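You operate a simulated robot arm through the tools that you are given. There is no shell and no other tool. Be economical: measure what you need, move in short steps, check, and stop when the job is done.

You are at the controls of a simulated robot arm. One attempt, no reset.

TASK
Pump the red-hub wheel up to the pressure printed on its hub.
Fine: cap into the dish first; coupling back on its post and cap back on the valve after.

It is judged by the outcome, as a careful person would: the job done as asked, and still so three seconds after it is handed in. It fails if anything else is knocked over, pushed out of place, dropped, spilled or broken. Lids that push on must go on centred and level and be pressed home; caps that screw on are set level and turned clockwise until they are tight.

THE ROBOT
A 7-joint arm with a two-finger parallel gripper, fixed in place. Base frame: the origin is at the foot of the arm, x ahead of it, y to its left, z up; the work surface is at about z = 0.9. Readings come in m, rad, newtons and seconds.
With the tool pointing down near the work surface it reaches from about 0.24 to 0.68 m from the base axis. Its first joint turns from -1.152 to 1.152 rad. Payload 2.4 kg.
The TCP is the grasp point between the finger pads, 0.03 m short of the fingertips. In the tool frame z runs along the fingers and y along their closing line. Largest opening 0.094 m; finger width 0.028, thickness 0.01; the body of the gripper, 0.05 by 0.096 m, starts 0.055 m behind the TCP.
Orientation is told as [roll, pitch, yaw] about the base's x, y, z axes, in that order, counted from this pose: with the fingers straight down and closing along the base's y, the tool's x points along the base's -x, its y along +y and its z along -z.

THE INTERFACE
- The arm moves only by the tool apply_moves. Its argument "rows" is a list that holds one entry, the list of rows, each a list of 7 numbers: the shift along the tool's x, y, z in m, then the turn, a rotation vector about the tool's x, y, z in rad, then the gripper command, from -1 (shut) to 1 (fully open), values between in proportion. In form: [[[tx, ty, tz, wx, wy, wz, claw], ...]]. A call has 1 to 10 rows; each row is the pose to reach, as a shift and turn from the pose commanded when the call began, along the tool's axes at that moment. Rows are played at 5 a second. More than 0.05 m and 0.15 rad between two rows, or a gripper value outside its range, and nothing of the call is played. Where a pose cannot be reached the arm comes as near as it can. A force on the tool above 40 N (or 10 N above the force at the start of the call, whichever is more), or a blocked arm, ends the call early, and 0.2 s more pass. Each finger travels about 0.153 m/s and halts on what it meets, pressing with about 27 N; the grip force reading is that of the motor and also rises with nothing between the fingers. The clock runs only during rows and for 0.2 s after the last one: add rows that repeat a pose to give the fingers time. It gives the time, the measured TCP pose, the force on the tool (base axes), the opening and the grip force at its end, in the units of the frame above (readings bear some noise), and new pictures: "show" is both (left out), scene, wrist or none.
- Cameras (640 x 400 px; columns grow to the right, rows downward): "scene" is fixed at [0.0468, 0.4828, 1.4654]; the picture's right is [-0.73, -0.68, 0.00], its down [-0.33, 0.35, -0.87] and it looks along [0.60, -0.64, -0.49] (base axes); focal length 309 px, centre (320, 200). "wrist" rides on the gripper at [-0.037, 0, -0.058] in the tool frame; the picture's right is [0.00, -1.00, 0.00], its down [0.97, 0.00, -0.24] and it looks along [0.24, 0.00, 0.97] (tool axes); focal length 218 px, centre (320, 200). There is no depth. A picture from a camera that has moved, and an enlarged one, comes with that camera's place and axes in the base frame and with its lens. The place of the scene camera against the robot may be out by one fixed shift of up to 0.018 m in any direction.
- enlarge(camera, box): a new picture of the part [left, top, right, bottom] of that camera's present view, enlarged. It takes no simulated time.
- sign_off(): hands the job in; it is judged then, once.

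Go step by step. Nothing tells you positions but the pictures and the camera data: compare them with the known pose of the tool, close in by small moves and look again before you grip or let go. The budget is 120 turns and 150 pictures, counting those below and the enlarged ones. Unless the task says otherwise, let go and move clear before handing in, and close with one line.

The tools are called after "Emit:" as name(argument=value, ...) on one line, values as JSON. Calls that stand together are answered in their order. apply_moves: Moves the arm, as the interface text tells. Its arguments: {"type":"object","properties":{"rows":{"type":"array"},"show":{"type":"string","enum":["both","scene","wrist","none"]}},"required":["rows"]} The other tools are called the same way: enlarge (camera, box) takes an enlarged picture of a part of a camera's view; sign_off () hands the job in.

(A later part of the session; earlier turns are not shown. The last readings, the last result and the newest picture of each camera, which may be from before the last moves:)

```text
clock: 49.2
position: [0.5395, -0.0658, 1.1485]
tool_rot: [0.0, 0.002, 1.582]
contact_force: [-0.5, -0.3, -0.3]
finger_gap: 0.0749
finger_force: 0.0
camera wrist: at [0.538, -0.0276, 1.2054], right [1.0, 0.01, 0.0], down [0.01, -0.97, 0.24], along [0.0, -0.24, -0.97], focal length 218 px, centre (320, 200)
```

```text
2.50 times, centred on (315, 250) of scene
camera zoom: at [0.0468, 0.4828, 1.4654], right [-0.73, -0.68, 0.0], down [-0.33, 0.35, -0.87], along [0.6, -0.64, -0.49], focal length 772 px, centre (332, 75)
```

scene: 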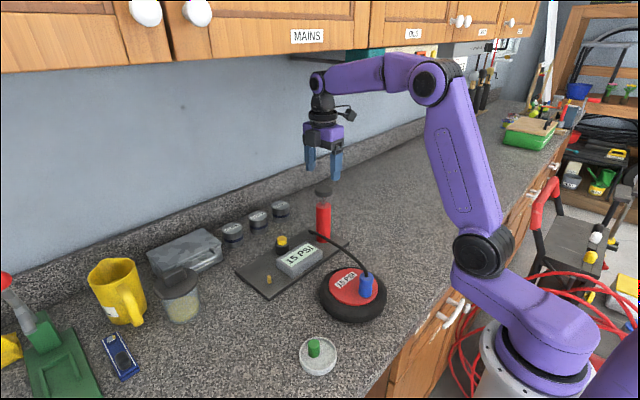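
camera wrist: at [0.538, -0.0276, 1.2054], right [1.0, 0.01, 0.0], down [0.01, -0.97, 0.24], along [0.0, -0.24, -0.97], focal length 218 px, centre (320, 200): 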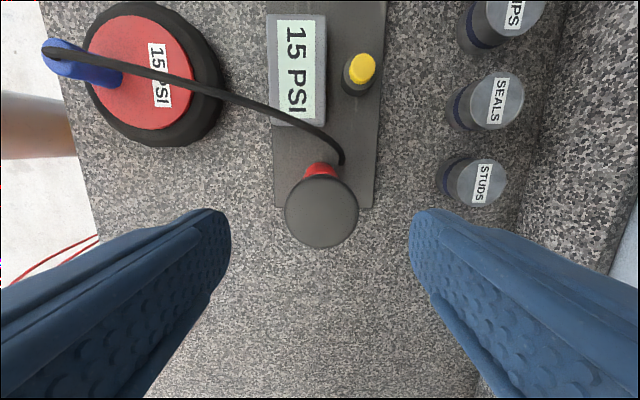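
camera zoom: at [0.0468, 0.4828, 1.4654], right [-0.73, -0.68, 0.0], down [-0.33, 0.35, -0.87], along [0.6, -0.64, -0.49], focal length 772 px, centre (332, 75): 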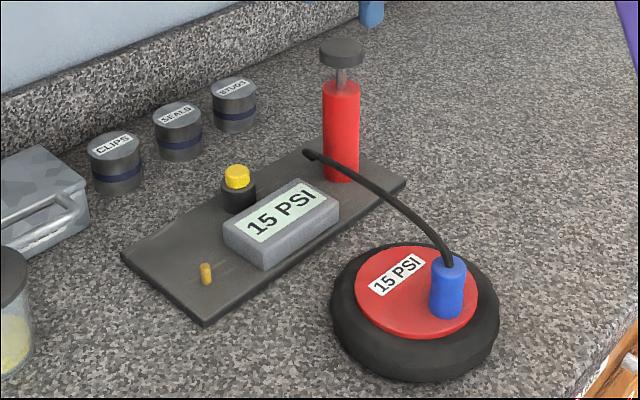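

Handle is back up and 15 PSI holds. Back to the coupling: first to the approach point at the +y side of the wheel.

Emit:
apply_moves(rows=[[[-0.024, 0.033, 0, 0, 0, 0, 0.2], [-0.048, 0.066, 0, 0, 0, 0, 0.2], [-0.072, 0.099, 0, 0, 0, 0, 0.2], [-0.096, 0.132, 0, 0, 0, 0, 0.2], [-0.12, 0.165, 0, 0, 0, 0, 0.2], [-0.144, 0.198, 0, 0, 0, 0, 0.2], [-0.168, 0.231, 0, 0, 0, 0, 0.2], [-0.168, 0.231, 0, 0, 0, 0, 0.2]]], show="none")

Emit:
apply_moves(rows=[[[0, 0, 0, 0, 0.13, 0, 0.2], [0, 0, 0.02, 0, 0.26, 0, 0.2], [0, 0, 0.045, 0, 0.39, 0, 0.2], [0, 0, 0.069, 0, 0.5236, 0, 0.2], [0, 0, 0.069, 0, 0.5236, 0, 0.2]]])

```text
clock: 51.0
position: [0.3065, 0.1, 1.1461]
tool_rot: [0.002, 0.001, 1.581]
contact_force: [-0.4, 0.5, 0.5]
finger_gap: 0.0566
finger_force: 0.1
```

```text
clock: 52.2
position: [0.3063, 0.0979, 1.0763]
tool_rot: [-0.001, 0.526, 1.582]
contact_force: [0.1, 0.2, -0.5]
finger_gap: 0.0562
finger_force: 0.1
camera wrist: at [0.3055, 0.1602, 1.1076], right [1.0, 0.01, 0.0], down [0.01, -0.72, 0.7], along [0.01, -0.7, -0.72], focal length 218 px, centre (320, 200)
```

scene: 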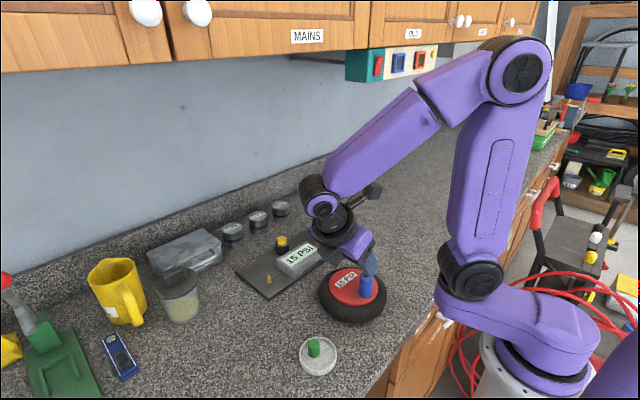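
wrist: 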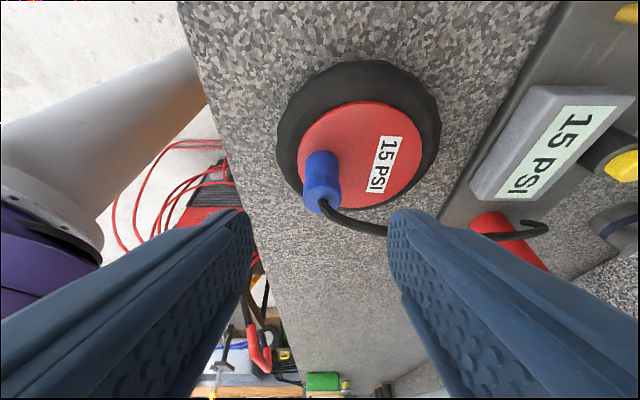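

I slide the open fingers back over the coupling along the tool axis.

Emit:
apply_moves(rows=[[[-0.0012, -0.0025, 0.025, 0, 0, 0, 0.2], [-0.0012, -0.0025, 0.05, 0, 0, 0, 0.2], [-0.0012, -0.0025, 0.075, 0, 0, 0, 0.2], [-0.0012, -0.0025, 0.095, 0, 0, 0, 0.2], [-0.0012, -0.0025, 0.104, 0, 0, 0, 0.2], [-0.0012, -0.0025, 0.104, 0, 0, 0, 0.2]]])

Emit:
enlarge(camera="scene", box=[320, 235, 410, 325])

```text
clock: 53.6
position: [0.3087, 0.0451, 0.9875]
tool_rot: [0.0, 0.524, 1.581]
contact_force: [-0.2, -0.7, -0.1]
finger_gap: 0.0567
finger_force: 0.1
camera wrist: at [0.3082, 0.1074, 1.0188], right [1.0, 0.01, 0.0], down [0.01, -0.72, 0.69], along [0.01, -0.69, -0.72], focal length 218 px, centre (320, 200)
```

scene: 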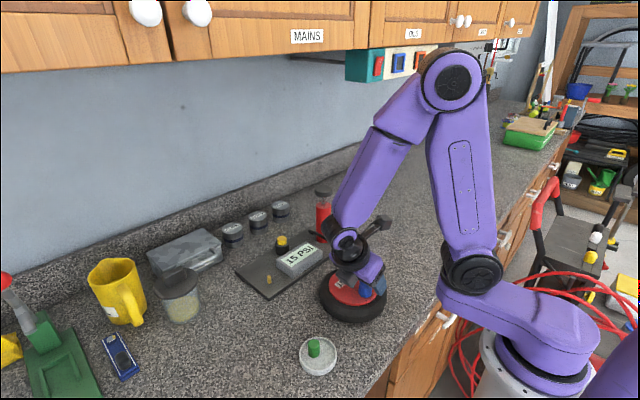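
wrist: 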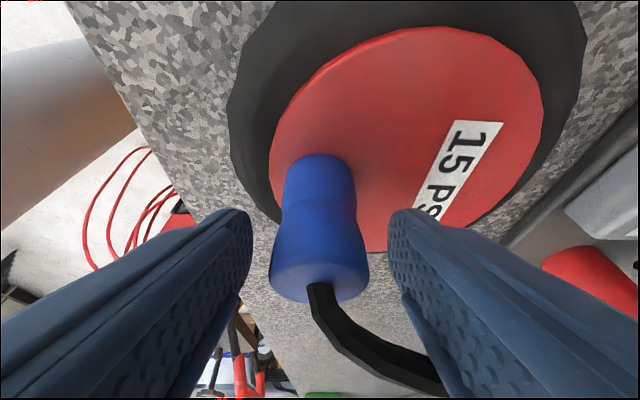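

```text
4.44 times, centred on (365, 280) of scene
camera zoom: at [0.0468, 0.4828, 1.4654], right [-0.73, -0.68, 0.0], down [-0.33, 0.35, -0.87], along [0.6, -0.64, -0.49], focal length 1372 px, centre (120, -156)
```

zoom: 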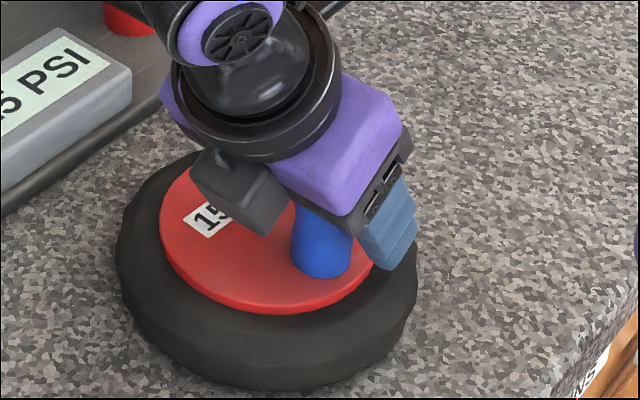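

Same relation as the earlier grip. I close, then lift straight up.

Emit:
apply_moves(rows=[[[0, 0, 0, 0, 0, 0, -0.4], [0, 0, 0, 0, 0, 0, -1], [0, 0, 0, 0, 0, 0, -1], [0.0015, 0, -0.0026, 0, 0, 0, -1], [0.004, 0, -0.0069, 0, 0, 0, -1], [0.0075, 0, -0.013, 0, 0, 0, -1], [0.015, 0, -0.026, 0, 0, 0, -1], [0.025, 0, -0.0433, 0, 0, 0, -1], [0.0375, 0, -0.065, 0, 0, 0, -1], [0.0375, 0, -0.065, 0, 0, 0, -1]]])

Emit:
enlarge(camera="scene", box=[240, 205, 410, 325])

```text
clock: 55.8
position: [0.3096, 0.0464, 1.0643]
tool_rot: [0.0, 0.525, 1.581]
contact_force: [0.1, 0.1, -0.7]
finger_gap: 0.0293
finger_force: 26.9
camera wrist: at [0.308, 0.1087, 1.0952], right [1.0, 0.01, 0.0], down [0.01, -0.72, 0.69], along [0.01, -0.69, -0.72], focal length 218 px, centre (320, 200)
```

scene: 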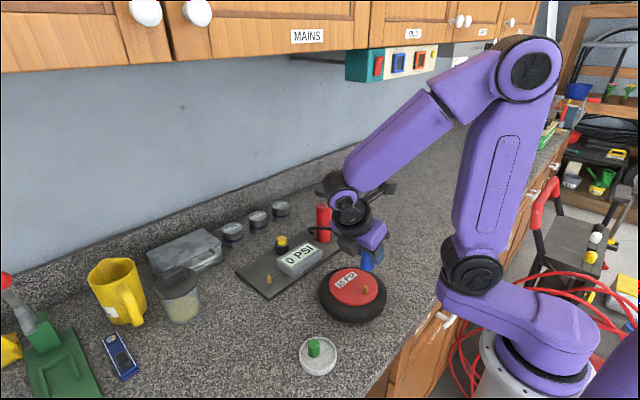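
wrist: 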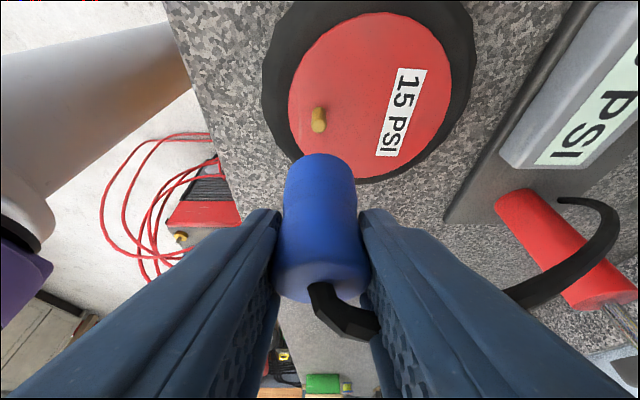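

```text
3.33 times, centred on (325, 265) of scene
camera zoom: at [0.0468, 0.4828, 1.4654], right [-0.73, -0.68, 0.0], down [-0.33, 0.35, -0.87], along [0.6, -0.64, -0.49], focal length 1029 px, centre (303, -17)
```

zoom: 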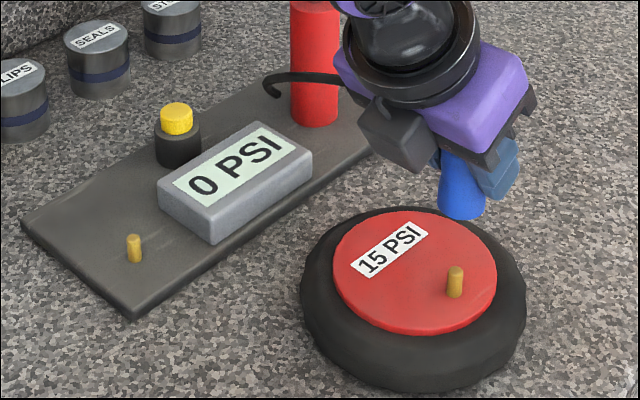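

The wheel keeps its pressure and the coupling is in hand. I carry it back over the brass post.

Emit:
apply_moves(rows=[[[-0.0129, -0.0295, -0.0075, 0, 0, 0, -1], [-0.0259, -0.059, -0.0149, 0, 0, 0, -1], [-0.0388, -0.0885, -0.0224, 0, 0, 0, -1], [-0.0517, -0.118, -0.0299, 0, 0, 0, -1], [-0.0646, -0.1476, -0.0374, 0, 0, 0, -1], [-0.0776, -0.1771, -0.0448, 0, 0, 0, -1], [-0.0905, -0.2066, -0.0523, 0, 0, 0, -1], [-0.1075, -0.2066, -0.0229, 0, 0, 0, -1], [-0.1075, -0.2066, -0.0229, 0, 0, 0, -1]]])

Emit:
enlarge(camera="scene", box=[240, 235, 300, 300])

Emit:
enlarge(camera="wrist", box=[270, 90, 370, 180])

```text
clock: 57.8
position: [0.5157, 0.1546, 1.0299]
tool_rot: [0.0, 0.525, 1.582]
contact_force: [0.7, 0.0, -0.5]
finger_gap: 0.0295
finger_force: 27.0
camera wrist: at [0.5145, 0.216, 1.0601], right [1.0, 0.01, 0.0], down [0.01, -0.72, 0.69], along [0.01, -0.69, -0.72], focal length 218 px, centre (320, 200)
```

scene: 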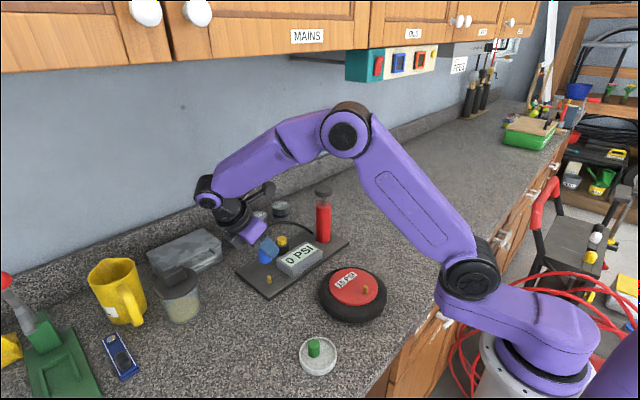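
wrist: 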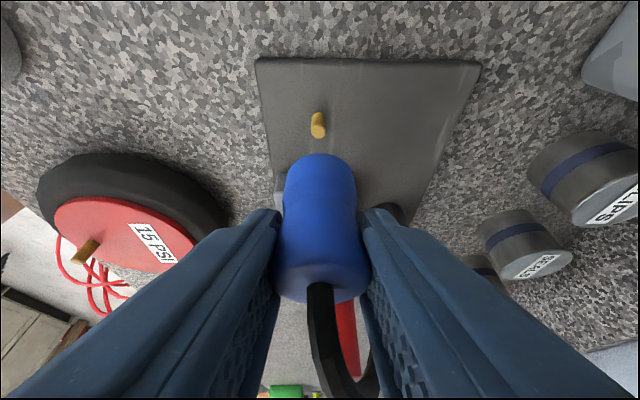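

```text
6.15 times, centred on (270, 268) of scene
camera zoom: at [0.0468, 0.4828, 1.4654], right [-0.73, -0.68, 0.0], down [-0.33, 0.35, -0.87], along [0.6, -0.64, -0.49], focal length 1900 px, centre (628, -215)
```

zoom: 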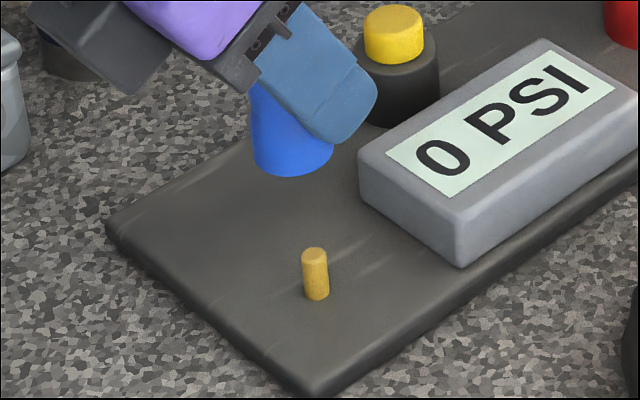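

```text
4.44 times, centred on (320, 135) of wrist
camera zoom: at [0.5145, 0.216, 1.0601], right [1.0, 0.01, 0.0], down [0.01, -0.72, 0.69], along [0.01, -0.69, -0.72], focal length 970 px, centre (320, 489)
```

zoom: 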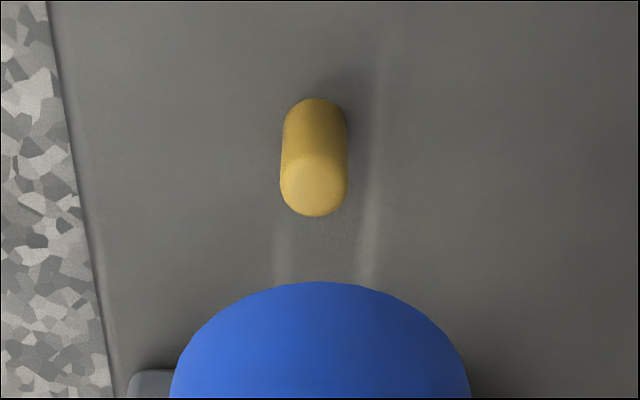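

The coupling sits about 3 mm toward +y in this grip. I correct y by −3.5 mm, x by −1 mm, and lower until just above the post.

Emit:
apply_moves(rows=[[[0.003, 0.0008, 0.0018, 0, 0, 0, -1], [-0.007, 0.0008, 0.0191, 0, 0, 0, -1], [-0.017, 0.0008, 0.0364, 0, 0, 0, -1], [-0.017, 0.0008, 0.0364, 0, 0, 0, -1]]], show="wrist")

Emit:
enlarge(camera="scene", box=[245, 245, 295, 300])

Emit:
enlarge(camera="wrist", box=[270, 90, 370, 180])

```text
clock: 58.8
position: [0.5163, 0.1506, 0.9903]
tool_rot: [-0.002, 0.524, 1.582]
contact_force: [0.1, -0.6, -1.6]
finger_gap: 0.0294
finger_force: 27.2
camera wrist: at [0.5146, 0.212, 1.0203], right [1.0, 0.01, 0.0], down [0.01, -0.72, 0.69], along [0.01, -0.69, -0.72], focal length 218 px, centre (320, 200)
```

wrist: 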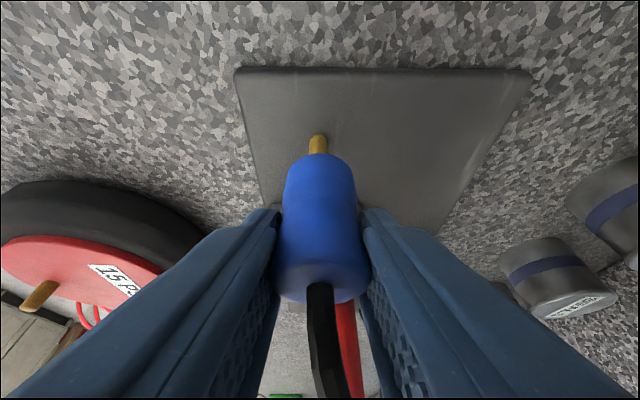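

```text
7.27 times, centred on (270, 272) of scene
camera zoom: at [0.0468, 0.4828, 1.4654], right [-0.73, -0.68, 0.0], down [-0.33, 0.35, -0.87], along [0.6, -0.64, -0.49], focal length 2246 px, centre (684, -327)
```

zoom: 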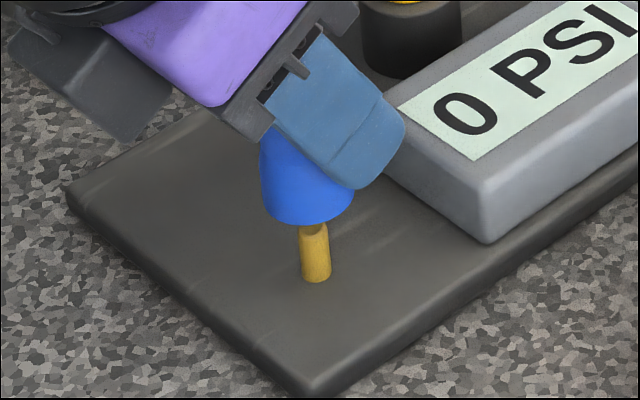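

```text
4.44 times, centred on (320, 135) of wrist
camera zoom: at [0.5146, 0.212, 1.0203], right [1.0, 0.01, 0.0], down [0.01, -0.72, 0.69], along [0.01, -0.69, -0.72], focal length 970 px, centre (320, 489)
```

zoom: 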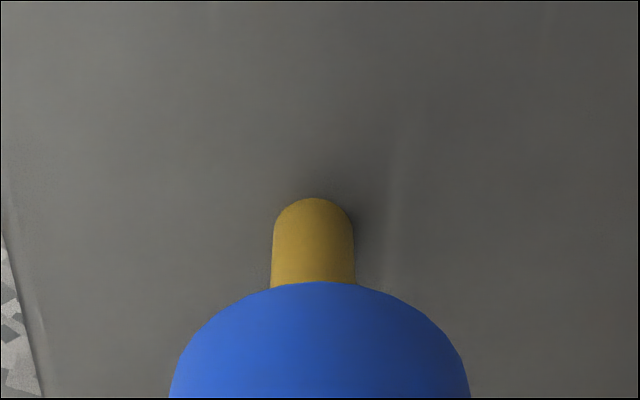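

Within about 1.4 mm. I apply the last correction (−1 mm x, −1 mm y) and lower onto the post.

Emit:
apply_moves(rows=[[[0.0009, 0.001, 0.0005, 0, 0, 0, -1], [-0.0031, 0.001, 0.0074, 0, 0, 0, -1], [-0.0066, 0.001, 0.0135, 0, 0, 0, -1], [-0.0091, 0.001, 0.0178, 0, 0, 0, -1], [-0.0091, 0.001, 0.0178, 0, 0, 0, -1]]], show="wrist")

Emit:
enlarge(camera="scene", box=[245, 245, 295, 300])

```text
clock: 60.0
position: [0.5146, 0.1475, 0.9703]
tool_rot: [-0.002, 0.526, 1.579]
contact_force: [0.6, -3.6, 25.9]
finger_gap: 0.03
finger_force: 27.5
camera wrist: at [0.5132, 0.2096, 1.0014], right [1.0, 0.01, 0.0], down [0.0, -0.72, 0.7], along [0.01, -0.7, -0.72], focal length 218 px, centre (320, 200)
```

wrist: 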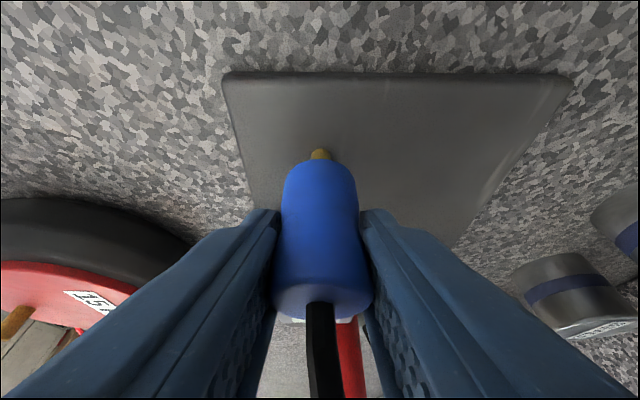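

```text
7.27 times, centred on (270, 272) of scene
camera zoom: at [0.0463, 0.4826, 1.4655], right [-0.73, -0.68, 0.0], down [-0.33, 0.35, -0.87], along [0.6, -0.64, -0.49], focal length 2246 px, centre (684, -327)
```

zoom: 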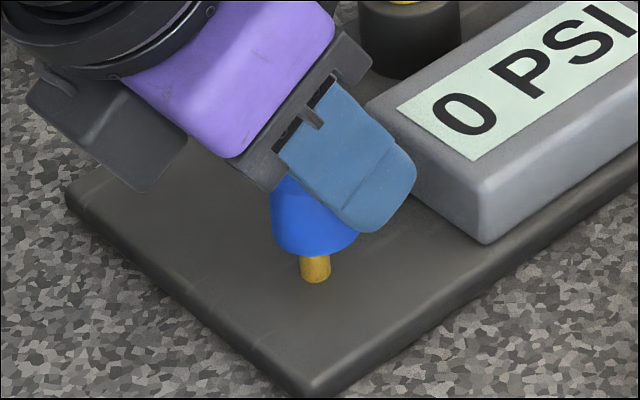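

Contact came about 12 mm too early, and the coupling slipped slightly in the grip. I back off upward and look again.

Emit:
apply_moves(rows=[[[0.004, 0, -0.0069, 0, 0, 0, -1], [0.009, 0, -0.0156, 0, 0, 0, -1], [0.0095, 0, -0.0165, 0, 0, 0, -1]]], show="wrist")

Emit:
enlarge(camera="scene", box=[245, 245, 295, 300])

Emit:
enlarge(camera="wrist", box=[270, 90, 370, 180])

```text
clock: 60.8
position: [0.5145, 0.1489, 0.9882]
tool_rot: [0.0, 0.526, 1.583]
contact_force: [-0.2, -0.7, -0.9]
finger_gap: 0.0297
finger_force: 26.7
camera wrist: at [0.5128, 0.2107, 1.0189], right [1.0, 0.01, 0.0], down [0.01, -0.72, 0.69], along [0.01, -0.69, -0.72], focal length 218 px, centre (320, 200)
```

wrist: 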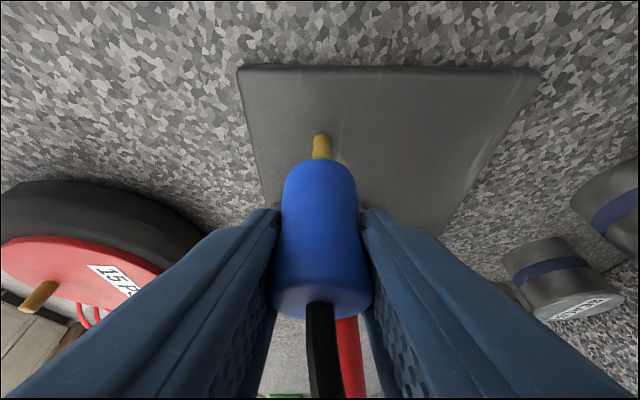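

```text
7.27 times, centred on (270, 272) of scene
camera zoom: at [0.0468, 0.4828, 1.4654], right [-0.73, -0.68, 0.0], down [-0.33, 0.35, -0.87], along [0.6, -0.64, -0.49], focal length 2246 px, centre (684, -327)
```

zoom: 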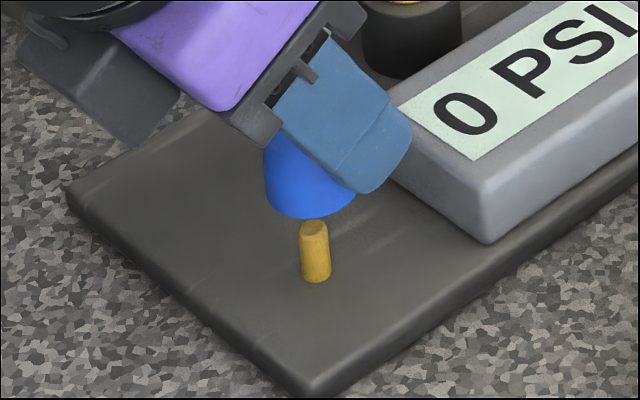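

```text
4.44 times, centred on (320, 135) of wrist
camera zoom: at [0.5128, 0.2107, 1.0189], right [1.0, 0.01, 0.0], down [0.01, -0.72, 0.69], along [0.01, -0.69, -0.72], focal length 970 px, centre (320, 489)
```

zoom: 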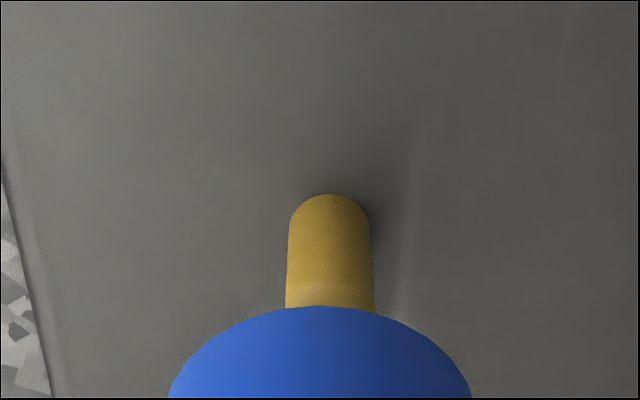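

From both views, the post lies about +1.8 mm in x and −1 mm in y from the coupling axis. I correct that and check.

Emit:
apply_moves(rows=[[[0.0009, -0.0018, 0.0005, 0, 0, 0, -1], [0.0009, -0.0018, 0.0005, 0, 0, 0, -1]]], show="none")

Emit:
enlarge(camera="scene", box=[250, 250, 290, 290])

Emit:
enlarge(camera="wrist", box=[260, 100, 380, 340])

Emit:
enlarge(camera="wrist", box=[270, 90, 370, 180])

```text
clock: 61.4
position: [0.5152, 0.1479, 0.9872]
tool_rot: [0.0, 0.525, 1.581]
contact_force: [0.3, 0.1, 0.1]
finger_gap: 0.0299
finger_force: 26.4
```

```text
10.00 times, centred on (270, 270) of scene
camera zoom: at [0.0468, 0.4828, 1.4654], right [-0.73, -0.68, 0.0], down [-0.33, 0.35, -0.87], along [0.6, -0.64, -0.49], focal length 3088 px, centre (820, -500)
```

zoom: 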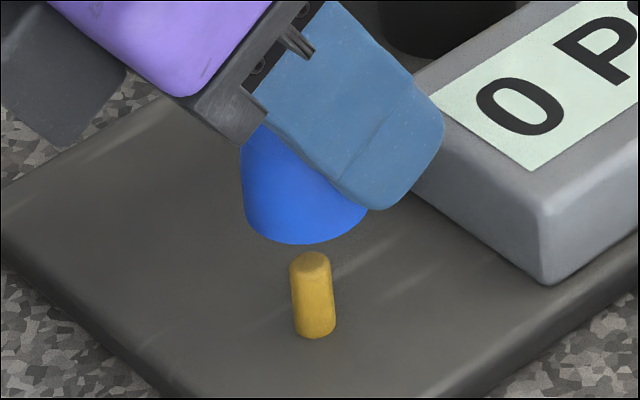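

```text
1.67 times, centred on (320, 220) of wrist
camera zoom: at [0.5148, 0.2097, 1.0188], right [1.0, 0.01, 0.0], down [0.01, -0.72, 0.69], along [0.01, -0.69, -0.72], focal length 364 px, centre (320, 167)
```

zoom: 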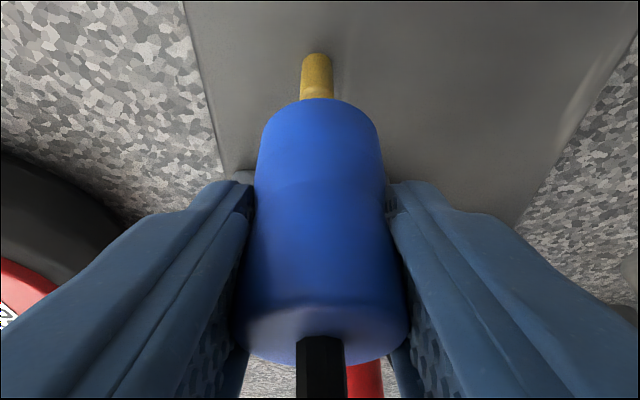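

```text
4.44 times, centred on (320, 135) of wrist
camera zoom: at [0.5148, 0.2097, 1.0188], right [1.0, 0.01, 0.0], down [0.01, -0.72, 0.69], along [0.01, -0.69, -0.72], focal length 970 px, centre (320, 489)
```

zoom: 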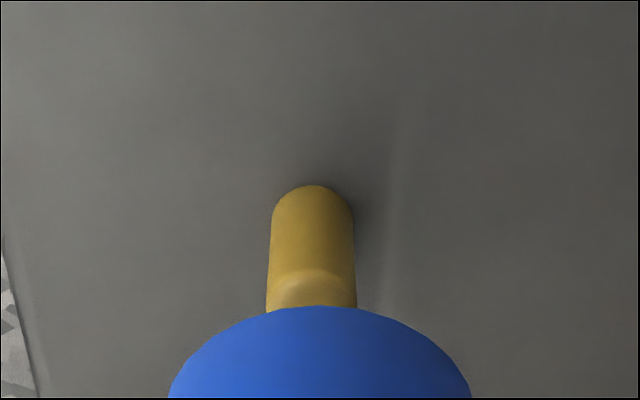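

Now aligned in both views. I lower past the post's top height and check the force.

Emit:
apply_moves(rows=[[[-0.003, 0, 0.0052, 0, 0, 0, -1], [-0.006, 0, 0.0104, 0, 0, 0, -1], [-0.0085, 0, 0.0147, 0, 0, 0, -1], [-0.01, 0, 0.0173, 0, 0, 0, -1], [-0.01, 0, 0.0173, 0, 0, 0, -1]]], show="none")

Emit:
enlarge(camera="scene", box=[250, 250, 290, 290])

Emit:
enlarge(camera="wrist", box=[260, 100, 380, 340])

```text
clock: 62.6
position: [0.5156, 0.1497, 0.9713]
tool_rot: [-0.004, 0.526, 1.58]
contact_force: [-4.9, 1.4, 26.3]
finger_gap: 0.03
finger_force: 27.4
```

```text
10.00 times, centred on (270, 270) of scene
camera zoom: at [0.0462, 0.4827, 1.4655], right [-0.73, -0.68, 0.0], down [-0.33, 0.35, -0.87], along [0.6, -0.64, -0.49], focal length 3088 px, centre (820, -500)
```

zoom: 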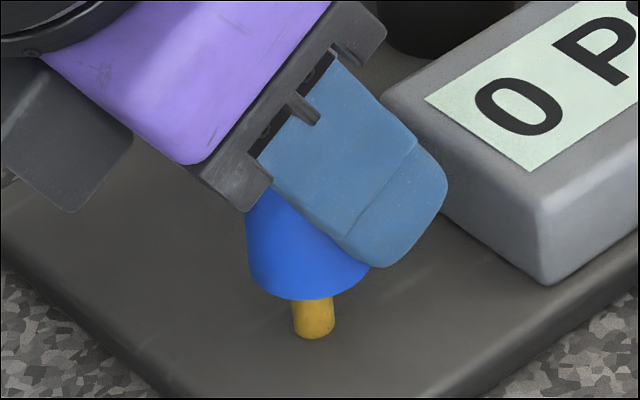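

```text
1.67 times, centred on (320, 220) of wrist
camera zoom: at [0.5146, 0.2099, 1.0014], right [1.0, 0.01, 0.0], down [0.01, -0.72, 0.7], along [0.01, -0.7, -0.72], focal length 364 px, centre (320, 167)
```

zoom: 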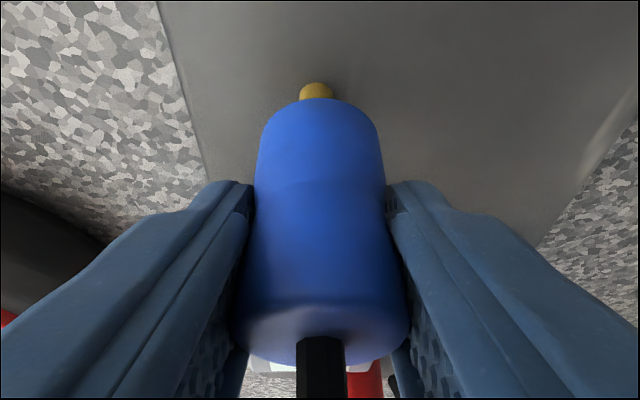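

Still resting on the post top. Cross-checking with the original lift-off pose, my scene-based y corrections overshot: the target TCP y is about 0.152. I raise 6 mm, shift +2.5 mm in y and retry.

Emit:
apply_moves(rows=[[[0.003, 0, -0.0052, 0, 0, 0, -1], [0.0008, 0, -0.0065, 0, 0, 0, -1], [0.0008, 0, -0.0065, 0, 0, 0, -1]]], show="none")

Emit:
apply_moves(rows=[[[-0.0015, 0, 0.0026, 0, 0, 0, -1], [-0.003, 0, 0.0052, 0, 0, 0, -1], [-0.004, 0, 0.0069, 0, 0, 0, -1], [-0.004, 0, 0.0069, 0, 0, 0, -1]]], show="none")

Emit:
enlarge(camera="scene", box=[250, 250, 290, 290])

Emit:
enlarge(camera="wrist", box=[260, 100, 380, 340])

```text
clock: 63.4
position: [0.5158, 0.1511, 0.974]
tool_rot: [0.0, 0.526, 1.581]
contact_force: [-0.4, 0.2, 0.0]
finger_gap: 0.0295
finger_force: 27.2
```

```text
clock: 64.4
position: [0.5143, 0.1502, 0.9648]
tool_rot: [0.0, 0.525, 1.581]
contact_force: [0.0, -0.8, -1.2]
finger_gap: 0.0294
finger_force: 27.1
```

```text
10.00 times, centred on (270, 270) of scene
camera zoom: at [0.0468, 0.4828, 1.4654], right [-0.73, -0.68, 0.0], down [-0.33, 0.35, -0.87], along [0.6, -0.64, -0.49], focal length 3088 px, centre (820, -500)
```

zoom: 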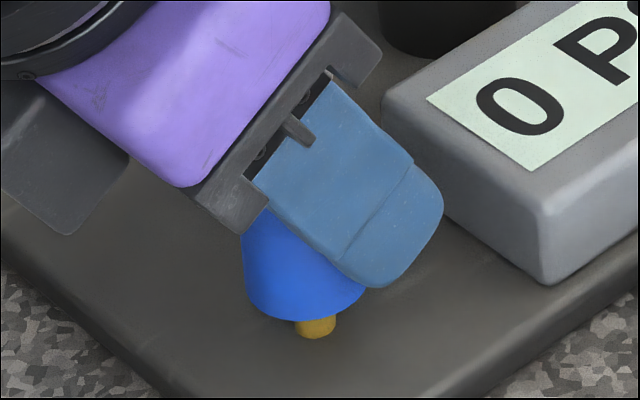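

```text
1.67 times, centred on (320, 220) of wrist
camera zoom: at [0.5141, 0.2123, 0.997], right [1.0, 0.01, 0.0], down [0.01, -0.72, 0.69], along [0.01, -0.69, -0.72], focal length 364 px, centre (320, 167)
```

zoom: 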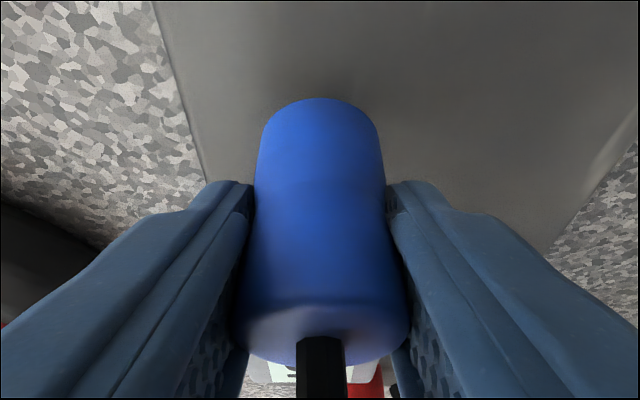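

No resistance below the earlier stop: the post has entered the coupling. I continue down to the seat.

Emit:
apply_moves(rows=[[[-0.0015, 0, 0.0026, 0, 0, 0, -1], [-0.003, 0, 0.0052, 0, 0, 0, -1], [-0.0045, 0, 0.0078, 0, 0, 0, -1], [-0.0055, 0, 0.0095, 0, 0, 0, -1], [-0.0055, 0, 0.0095, 0, 0, 0, -1]]], show="wrist")

Emit:
enlarge(camera="scene", box=[250, 250, 290, 290])

```text
clock: 65.6
position: [0.515, 0.1502, 0.9562]
tool_rot: [0.0, 0.525, 1.582]
contact_force: [-0.1, -0.5, -0.6]
finger_gap: 0.0296
finger_force: 26.8
camera wrist: at [0.5146, 0.2124, 0.9863], right [1.0, 0.01, 0.0], down [0.01, -0.72, 0.69], along [0.01, -0.69, -0.72], focal length 218 px, centre (320, 200)
```

wrist: 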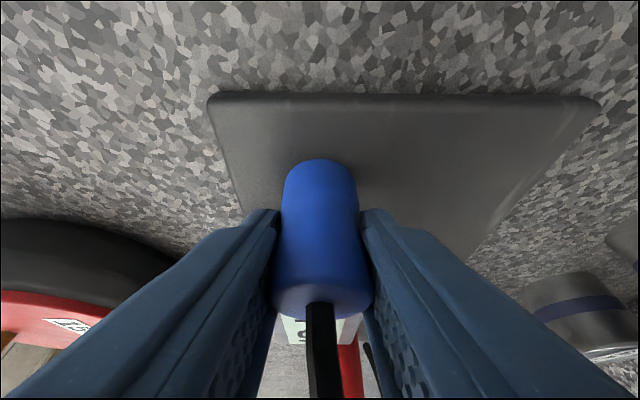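

```text
10.00 times, centred on (270, 270) of scene
camera zoom: at [0.0468, 0.4828, 1.4654], right [-0.73, -0.68, 0.0], down [-0.33, 0.35, -0.87], along [0.6, -0.64, -0.49], focal length 3088 px, centre (820, -500)
```

zoom: 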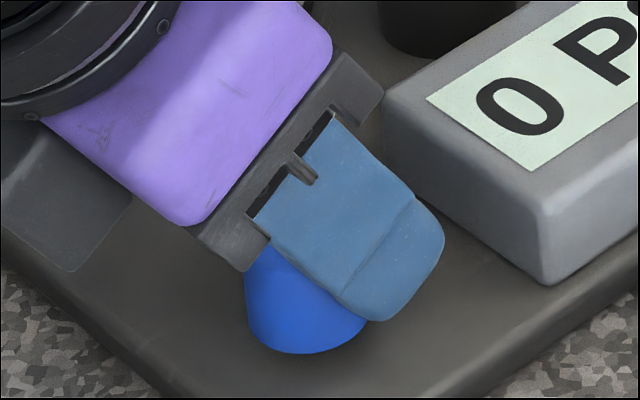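

A little further until firm contact.

Emit:
apply_moves(rows=[[[-0.001, 0, 0.0017, 0, 0, 0, -1], [-0.002, 0, 0.0035, 0, 0, 0, -1], [-0.0025, 0, 0.0043, 0, 0, 0, -1]]], show="none")

```text
clock: 66.4
position: [0.5145, 0.1508, 0.9508]
tool_rot: [0.001, 0.528, 1.582]
contact_force: [-2.7, -0.5, 7.4]
finger_gap: 0.0297
finger_force: 27.1
```

Emit:
apply_moves(rows=[[[-0.0005, 0, 0.0009, 0, 0, 0, -1], [-0.0007, 0, 0.0012, 0, 0, 0, -1]]], show="wrist")

Emit:
enlarge(camera="scene", box=[250, 250, 290, 290])

```text
clock: 67.0
position: [0.5155, 0.1506, 0.9517]
tool_rot: [-0.003, 0.527, 1.58]
contact_force: [-4.6, -0.3, 22.9]
finger_gap: 0.0298
finger_force: 26.7
camera wrist: at [0.5146, 0.2124, 0.9814], right [1.0, 0.01, 0.0], down [0.01, -0.72, 0.7], along [0.01, -0.7, -0.72], focal length 218 px, centre (320, 200)
```

wrist: 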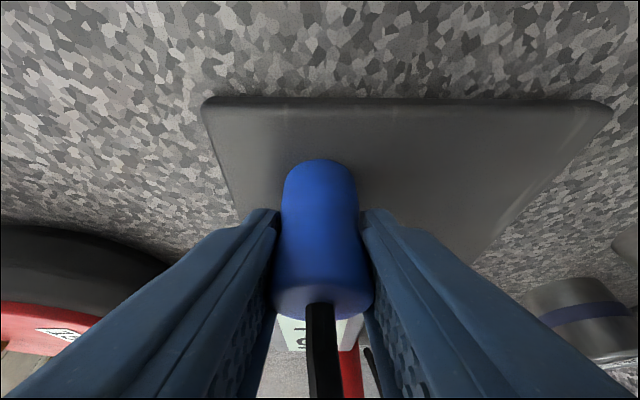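

```text
10.00 times, centred on (270, 270) of scene
camera zoom: at [0.0462, 0.4827, 1.4655], right [-0.73, -0.68, 0.0], down [-0.33, 0.35, -0.87], along [0.6, -0.64, -0.49], focal length 3088 px, centre (820, -500)
```

zoom: 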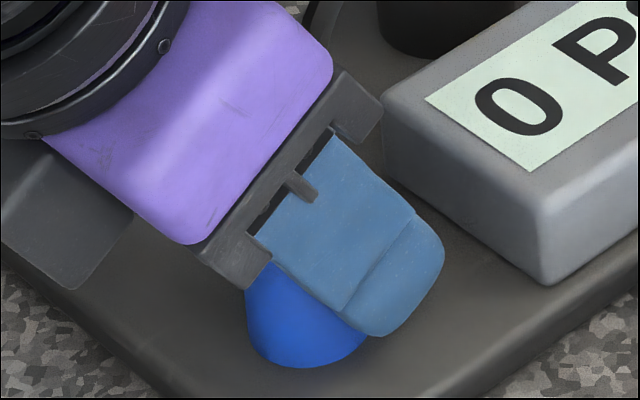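

Seated firmly. I release and withdraw along the tool axis.

Emit:
apply_moves(rows=[[[0, 0, 0, 0, 0, 0, -0.2], [0, 0, 0, 0, 0, 0, 0.15], [0, 0, 0, 0, 0, 0, 0.15], [0, 0, -0.03, 0, 0, 0, 0.15], [0, 0, -0.07, 0, 0, 0, 0.15], [0, 0, -0.1, 0, 0, 0, 0.15], [0, 0, -0.1, 0, 0, 0, 0.15]]])

Emit:
enlarge(camera="scene", box=[230, 200, 350, 310])

```text
clock: 68.6
position: [0.5164, 0.1999, 1.033]
tool_rot: [-0.001, 0.525, 1.581]
contact_force: [0.2, 1.1, 0.2]
finger_gap: 0.0541
finger_force: 0.1
camera wrist: at [0.5151, 0.2611, 1.065], right [1.0, 0.01, 0.0], down [0.01, -0.72, 0.69], along [0.01, -0.69, -0.72], focal length 218 px, centre (320, 200)
```

scene: 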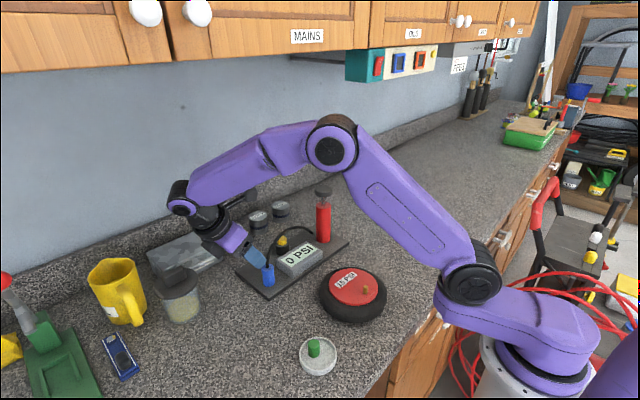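
wrist: 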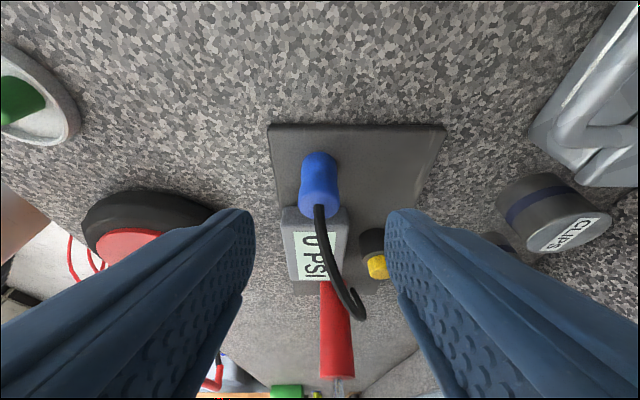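

```text
3.64 times, centred on (290, 255) of scene
camera zoom: at [0.0468, 0.4828, 1.4654], right [-0.73, -0.68, 0.0], down [-0.33, 0.35, -0.87], along [0.6, -0.64, -0.49], focal length 1123 px, centre (429, 0)
```

zoom: 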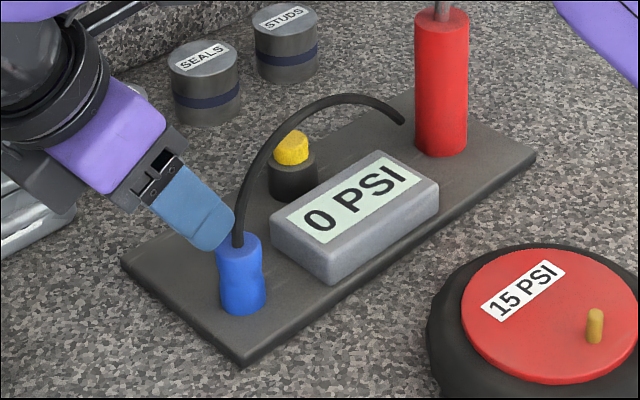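

Coupling is back upright on its post. Next the cap: I straighten the tool, rise, and go over the dish.

Emit:
apply_moves(rows=[[[0.015, 0.0, -0.026, 0, -0.1, 0, 0.15], [0.03, 0.03, -0.052, 0, -0.2, 0, 0.15], [0.04, 0.07, -0.0693, 0, -0.3, 0, 0.15], [0.04, 0.11, -0.0693, 0, -0.4, 0, 0.15], [0.04, 0.15, -0.0693, 0, -0.5236, 0, 0.15], [0.04, 0.19, -0.0693, 0, -0.5236, 0, 0.15], [0.04, 0.21, -0.0693, 0, -0.5236, 0, 0.15], [0.04, 0.21, -0.0693, 0, -0.5236, 0, 0.15]]])

```text
clock: 70.4
position: [0.3051, 0.1982, 1.1153]
tool_rot: [0.0, 0.002, 1.583]
contact_force: [0.4, 0.4, -0.3]
finger_gap: 0.0543
finger_force: 0.1
camera wrist: at [0.305, 0.2365, 1.1713], right [1.0, 0.01, 0.0], down [0.01, -0.97, 0.24], along [0.0, -0.24, -0.97], focal length 218 px, centre (320, 200)
```

scene: 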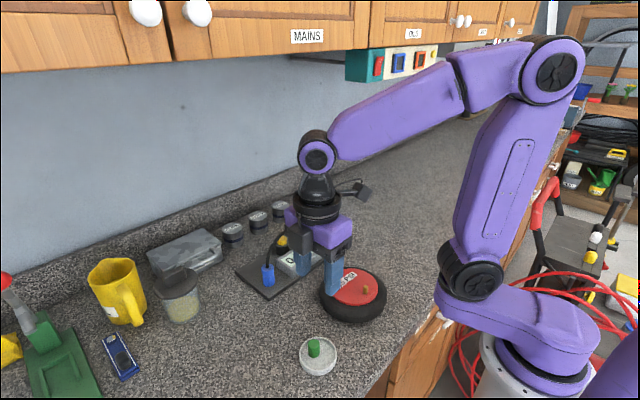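
wrist: 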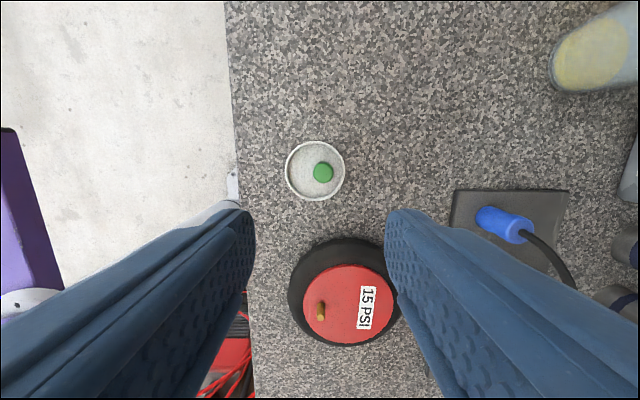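

The cap stands in the dish at about (0.308, 0.209). I return to yaw 0, the same orientation that fitted the dish on release.

Emit:
apply_moves(rows=[[[-0.002, 0, 0, 0, 0, 0.145, 0], [-0.004, 0, 0, 0, 0, 0.29, 0], [-0.006, 0, 0, 0, 0, 0.435, -0.1], [-0.008, 0, 0, 0, 0, 0.58, -0.2], [-0.008, 0, 0, 0, 0, 0.725, -0.3], [-0.008, 0, 0, 0, 0, 0.87, -0.4], [-0.008, 0, 0, 0, 0, 1.015, -0.42], [-0.008, 0, 0, 0, 0, 1.16, -0.42], [-0.008, 0, 0, 0, 0, 1.305, -0.42], [-0.008, 0, 0, 0, 0, 1.45, -0.42]]], show="none")

Emit:
apply_moves(rows=[[[0, 0, 0.02, 0, 0, 0.13, -0.42], [0, 0, 0.06, 0, 0, 0.13, -0.42], [0, 0, 0.09, 0, 0, 0.13, -0.42], [0, 0, 0.09, 0, 0, 0.13, -0.42]]])

```text
clock: 72.6
position: [0.3048, 0.207, 1.1145]
tool_rot: [-0.002, 0.0, 0.129]
contact_force: [-0.9, 0.3, 0.4]
finger_gap: 0.0271
finger_force: 0.1
```

```text
clock: 73.6
position: [0.3052, 0.2081, 1.0256]
tool_rot: [-0.002, 0.001, 0.001]
contact_force: [-0.4, -0.5, -0.3]
finger_gap: 0.0274
finger_force: 0.0
camera wrist: at [0.341, 0.2083, 1.0827], right [0.0, -1.0, 0.0], down [-0.97, 0.0, 0.24], along [-0.24, 0.0, -0.97], focal length 218 px, centre (320, 200)
```

scene: 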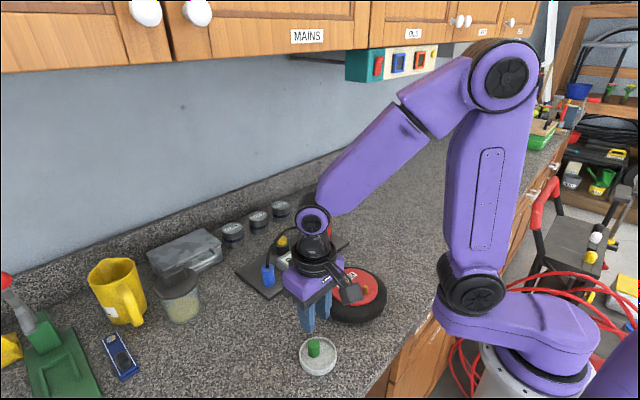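
wrist: 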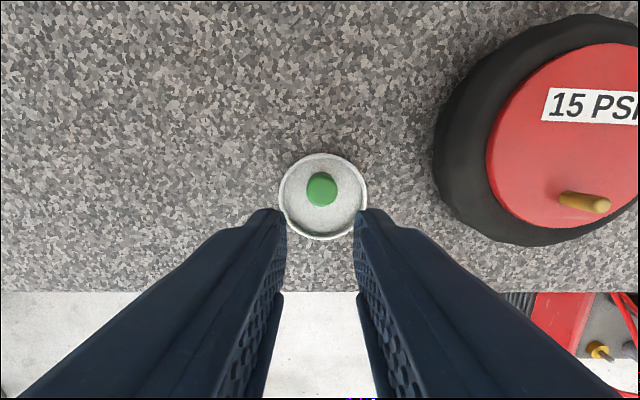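

To grip the cap centred without touching the dish, I'll hold only its upper part, with the tips just above the rim. I centre and descend.

Emit:
apply_moves(rows=[[[-0.0043, -0.0012, 0.02, 0, 0, 0, -0.1], [-0.0043, -0.0012, 0.05, 0, 0, 0, -0.1], [-0.0043, -0.0012, 0.062, 0, 0, 0, -0.1], [-0.0043, -0.0012, 0.062, 0, 0, 0, -0.1]]], show="wrist")

Emit:
enlarge(camera="scene", box=[275, 305, 365, 385])

```text
clock: 74.6
position: [0.3063, 0.2049, 0.9638]
tool_rot: [-0.002, 0.0, 0.0]
contact_force: [-0.5, 0.6, 0.4]
finger_gap: 0.0422
finger_force: 0.1
camera wrist: at [0.3449, 0.2063, 1.0212], right [0.0, -1.0, 0.0], down [-0.97, 0.0, 0.24], along [-0.24, 0.0, -0.97], focal length 218 px, centre (320, 200)
```

wrist: 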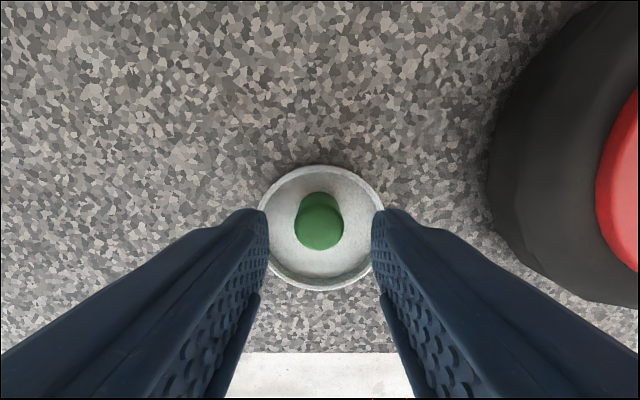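

```text
5.00 times, centred on (320, 345) of scene
camera zoom: at [0.0468, 0.4828, 1.4654], right [-0.73, -0.68, 0.0], down [-0.33, 0.35, -0.87], along [0.6, -0.64, -0.49], focal length 1544 px, centre (320, -525)
```

zoom: 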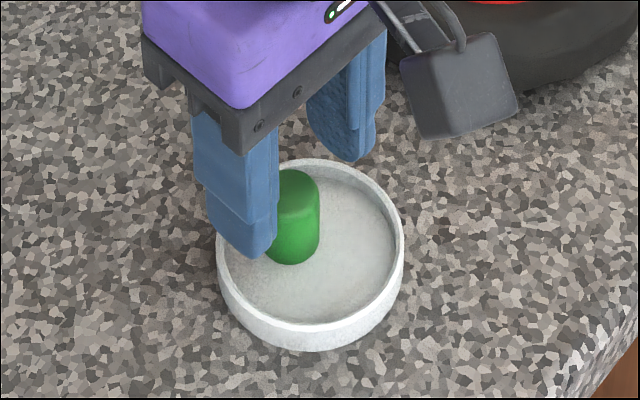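

Well centred on the cap. I narrow the fingers, lower so the tips stay just over the rim, and grip.

Emit:
apply_moves(rows=[[[0, 0, 0, 0, 0, 0, -0.35], [0, 0, 0.008, 0, 0, 0, -0.35], [0, 0, 0.0145, 0, 0, 0, -0.35], [0, 0, 0.0145, 0, 0, 0, -1], [0, 0, 0.0145, 0, 0, 0, -1], [0, 0, 0.0145, 0, 0, 0, -1]]], show="wrist")

Emit:
enlarge(camera="scene", box=[275, 305, 365, 385])

```text
clock: 76.0
position: [0.3112, 0.2059, 0.9504]
tool_rot: [-0.002, -0.003, 0.002]
contact_force: [-0.2, 0.6, 2.4]
finger_gap: 0.0215
finger_force: 26.8
camera wrist: at [0.346, 0.2063, 1.0069], right [0.0, -1.0, 0.0], down [-0.97, 0.0, 0.24], along [-0.24, 0.0, -0.97], focal length 218 px, centre (320, 200)
```

wrist: 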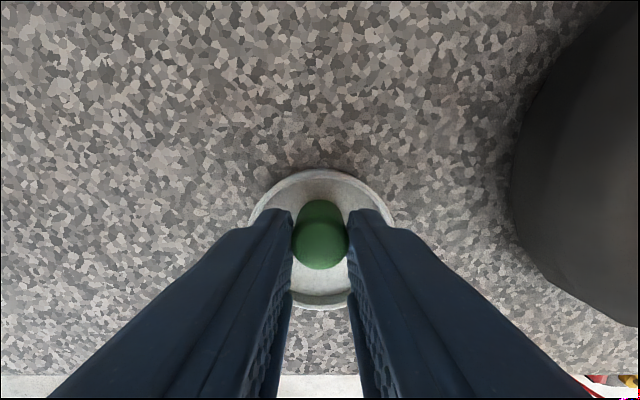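

```text
5.00 times, centred on (320, 345) of scene
camera zoom: at [0.0467, 0.4828, 1.4654], right [-0.73, -0.68, 0.0], down [-0.33, 0.35, -0.87], along [0.6, -0.64, -0.49], focal length 1544 px, centre (320, -525)
```

zoom: 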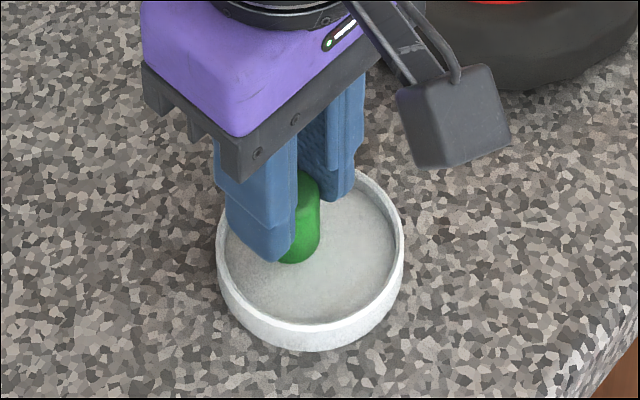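

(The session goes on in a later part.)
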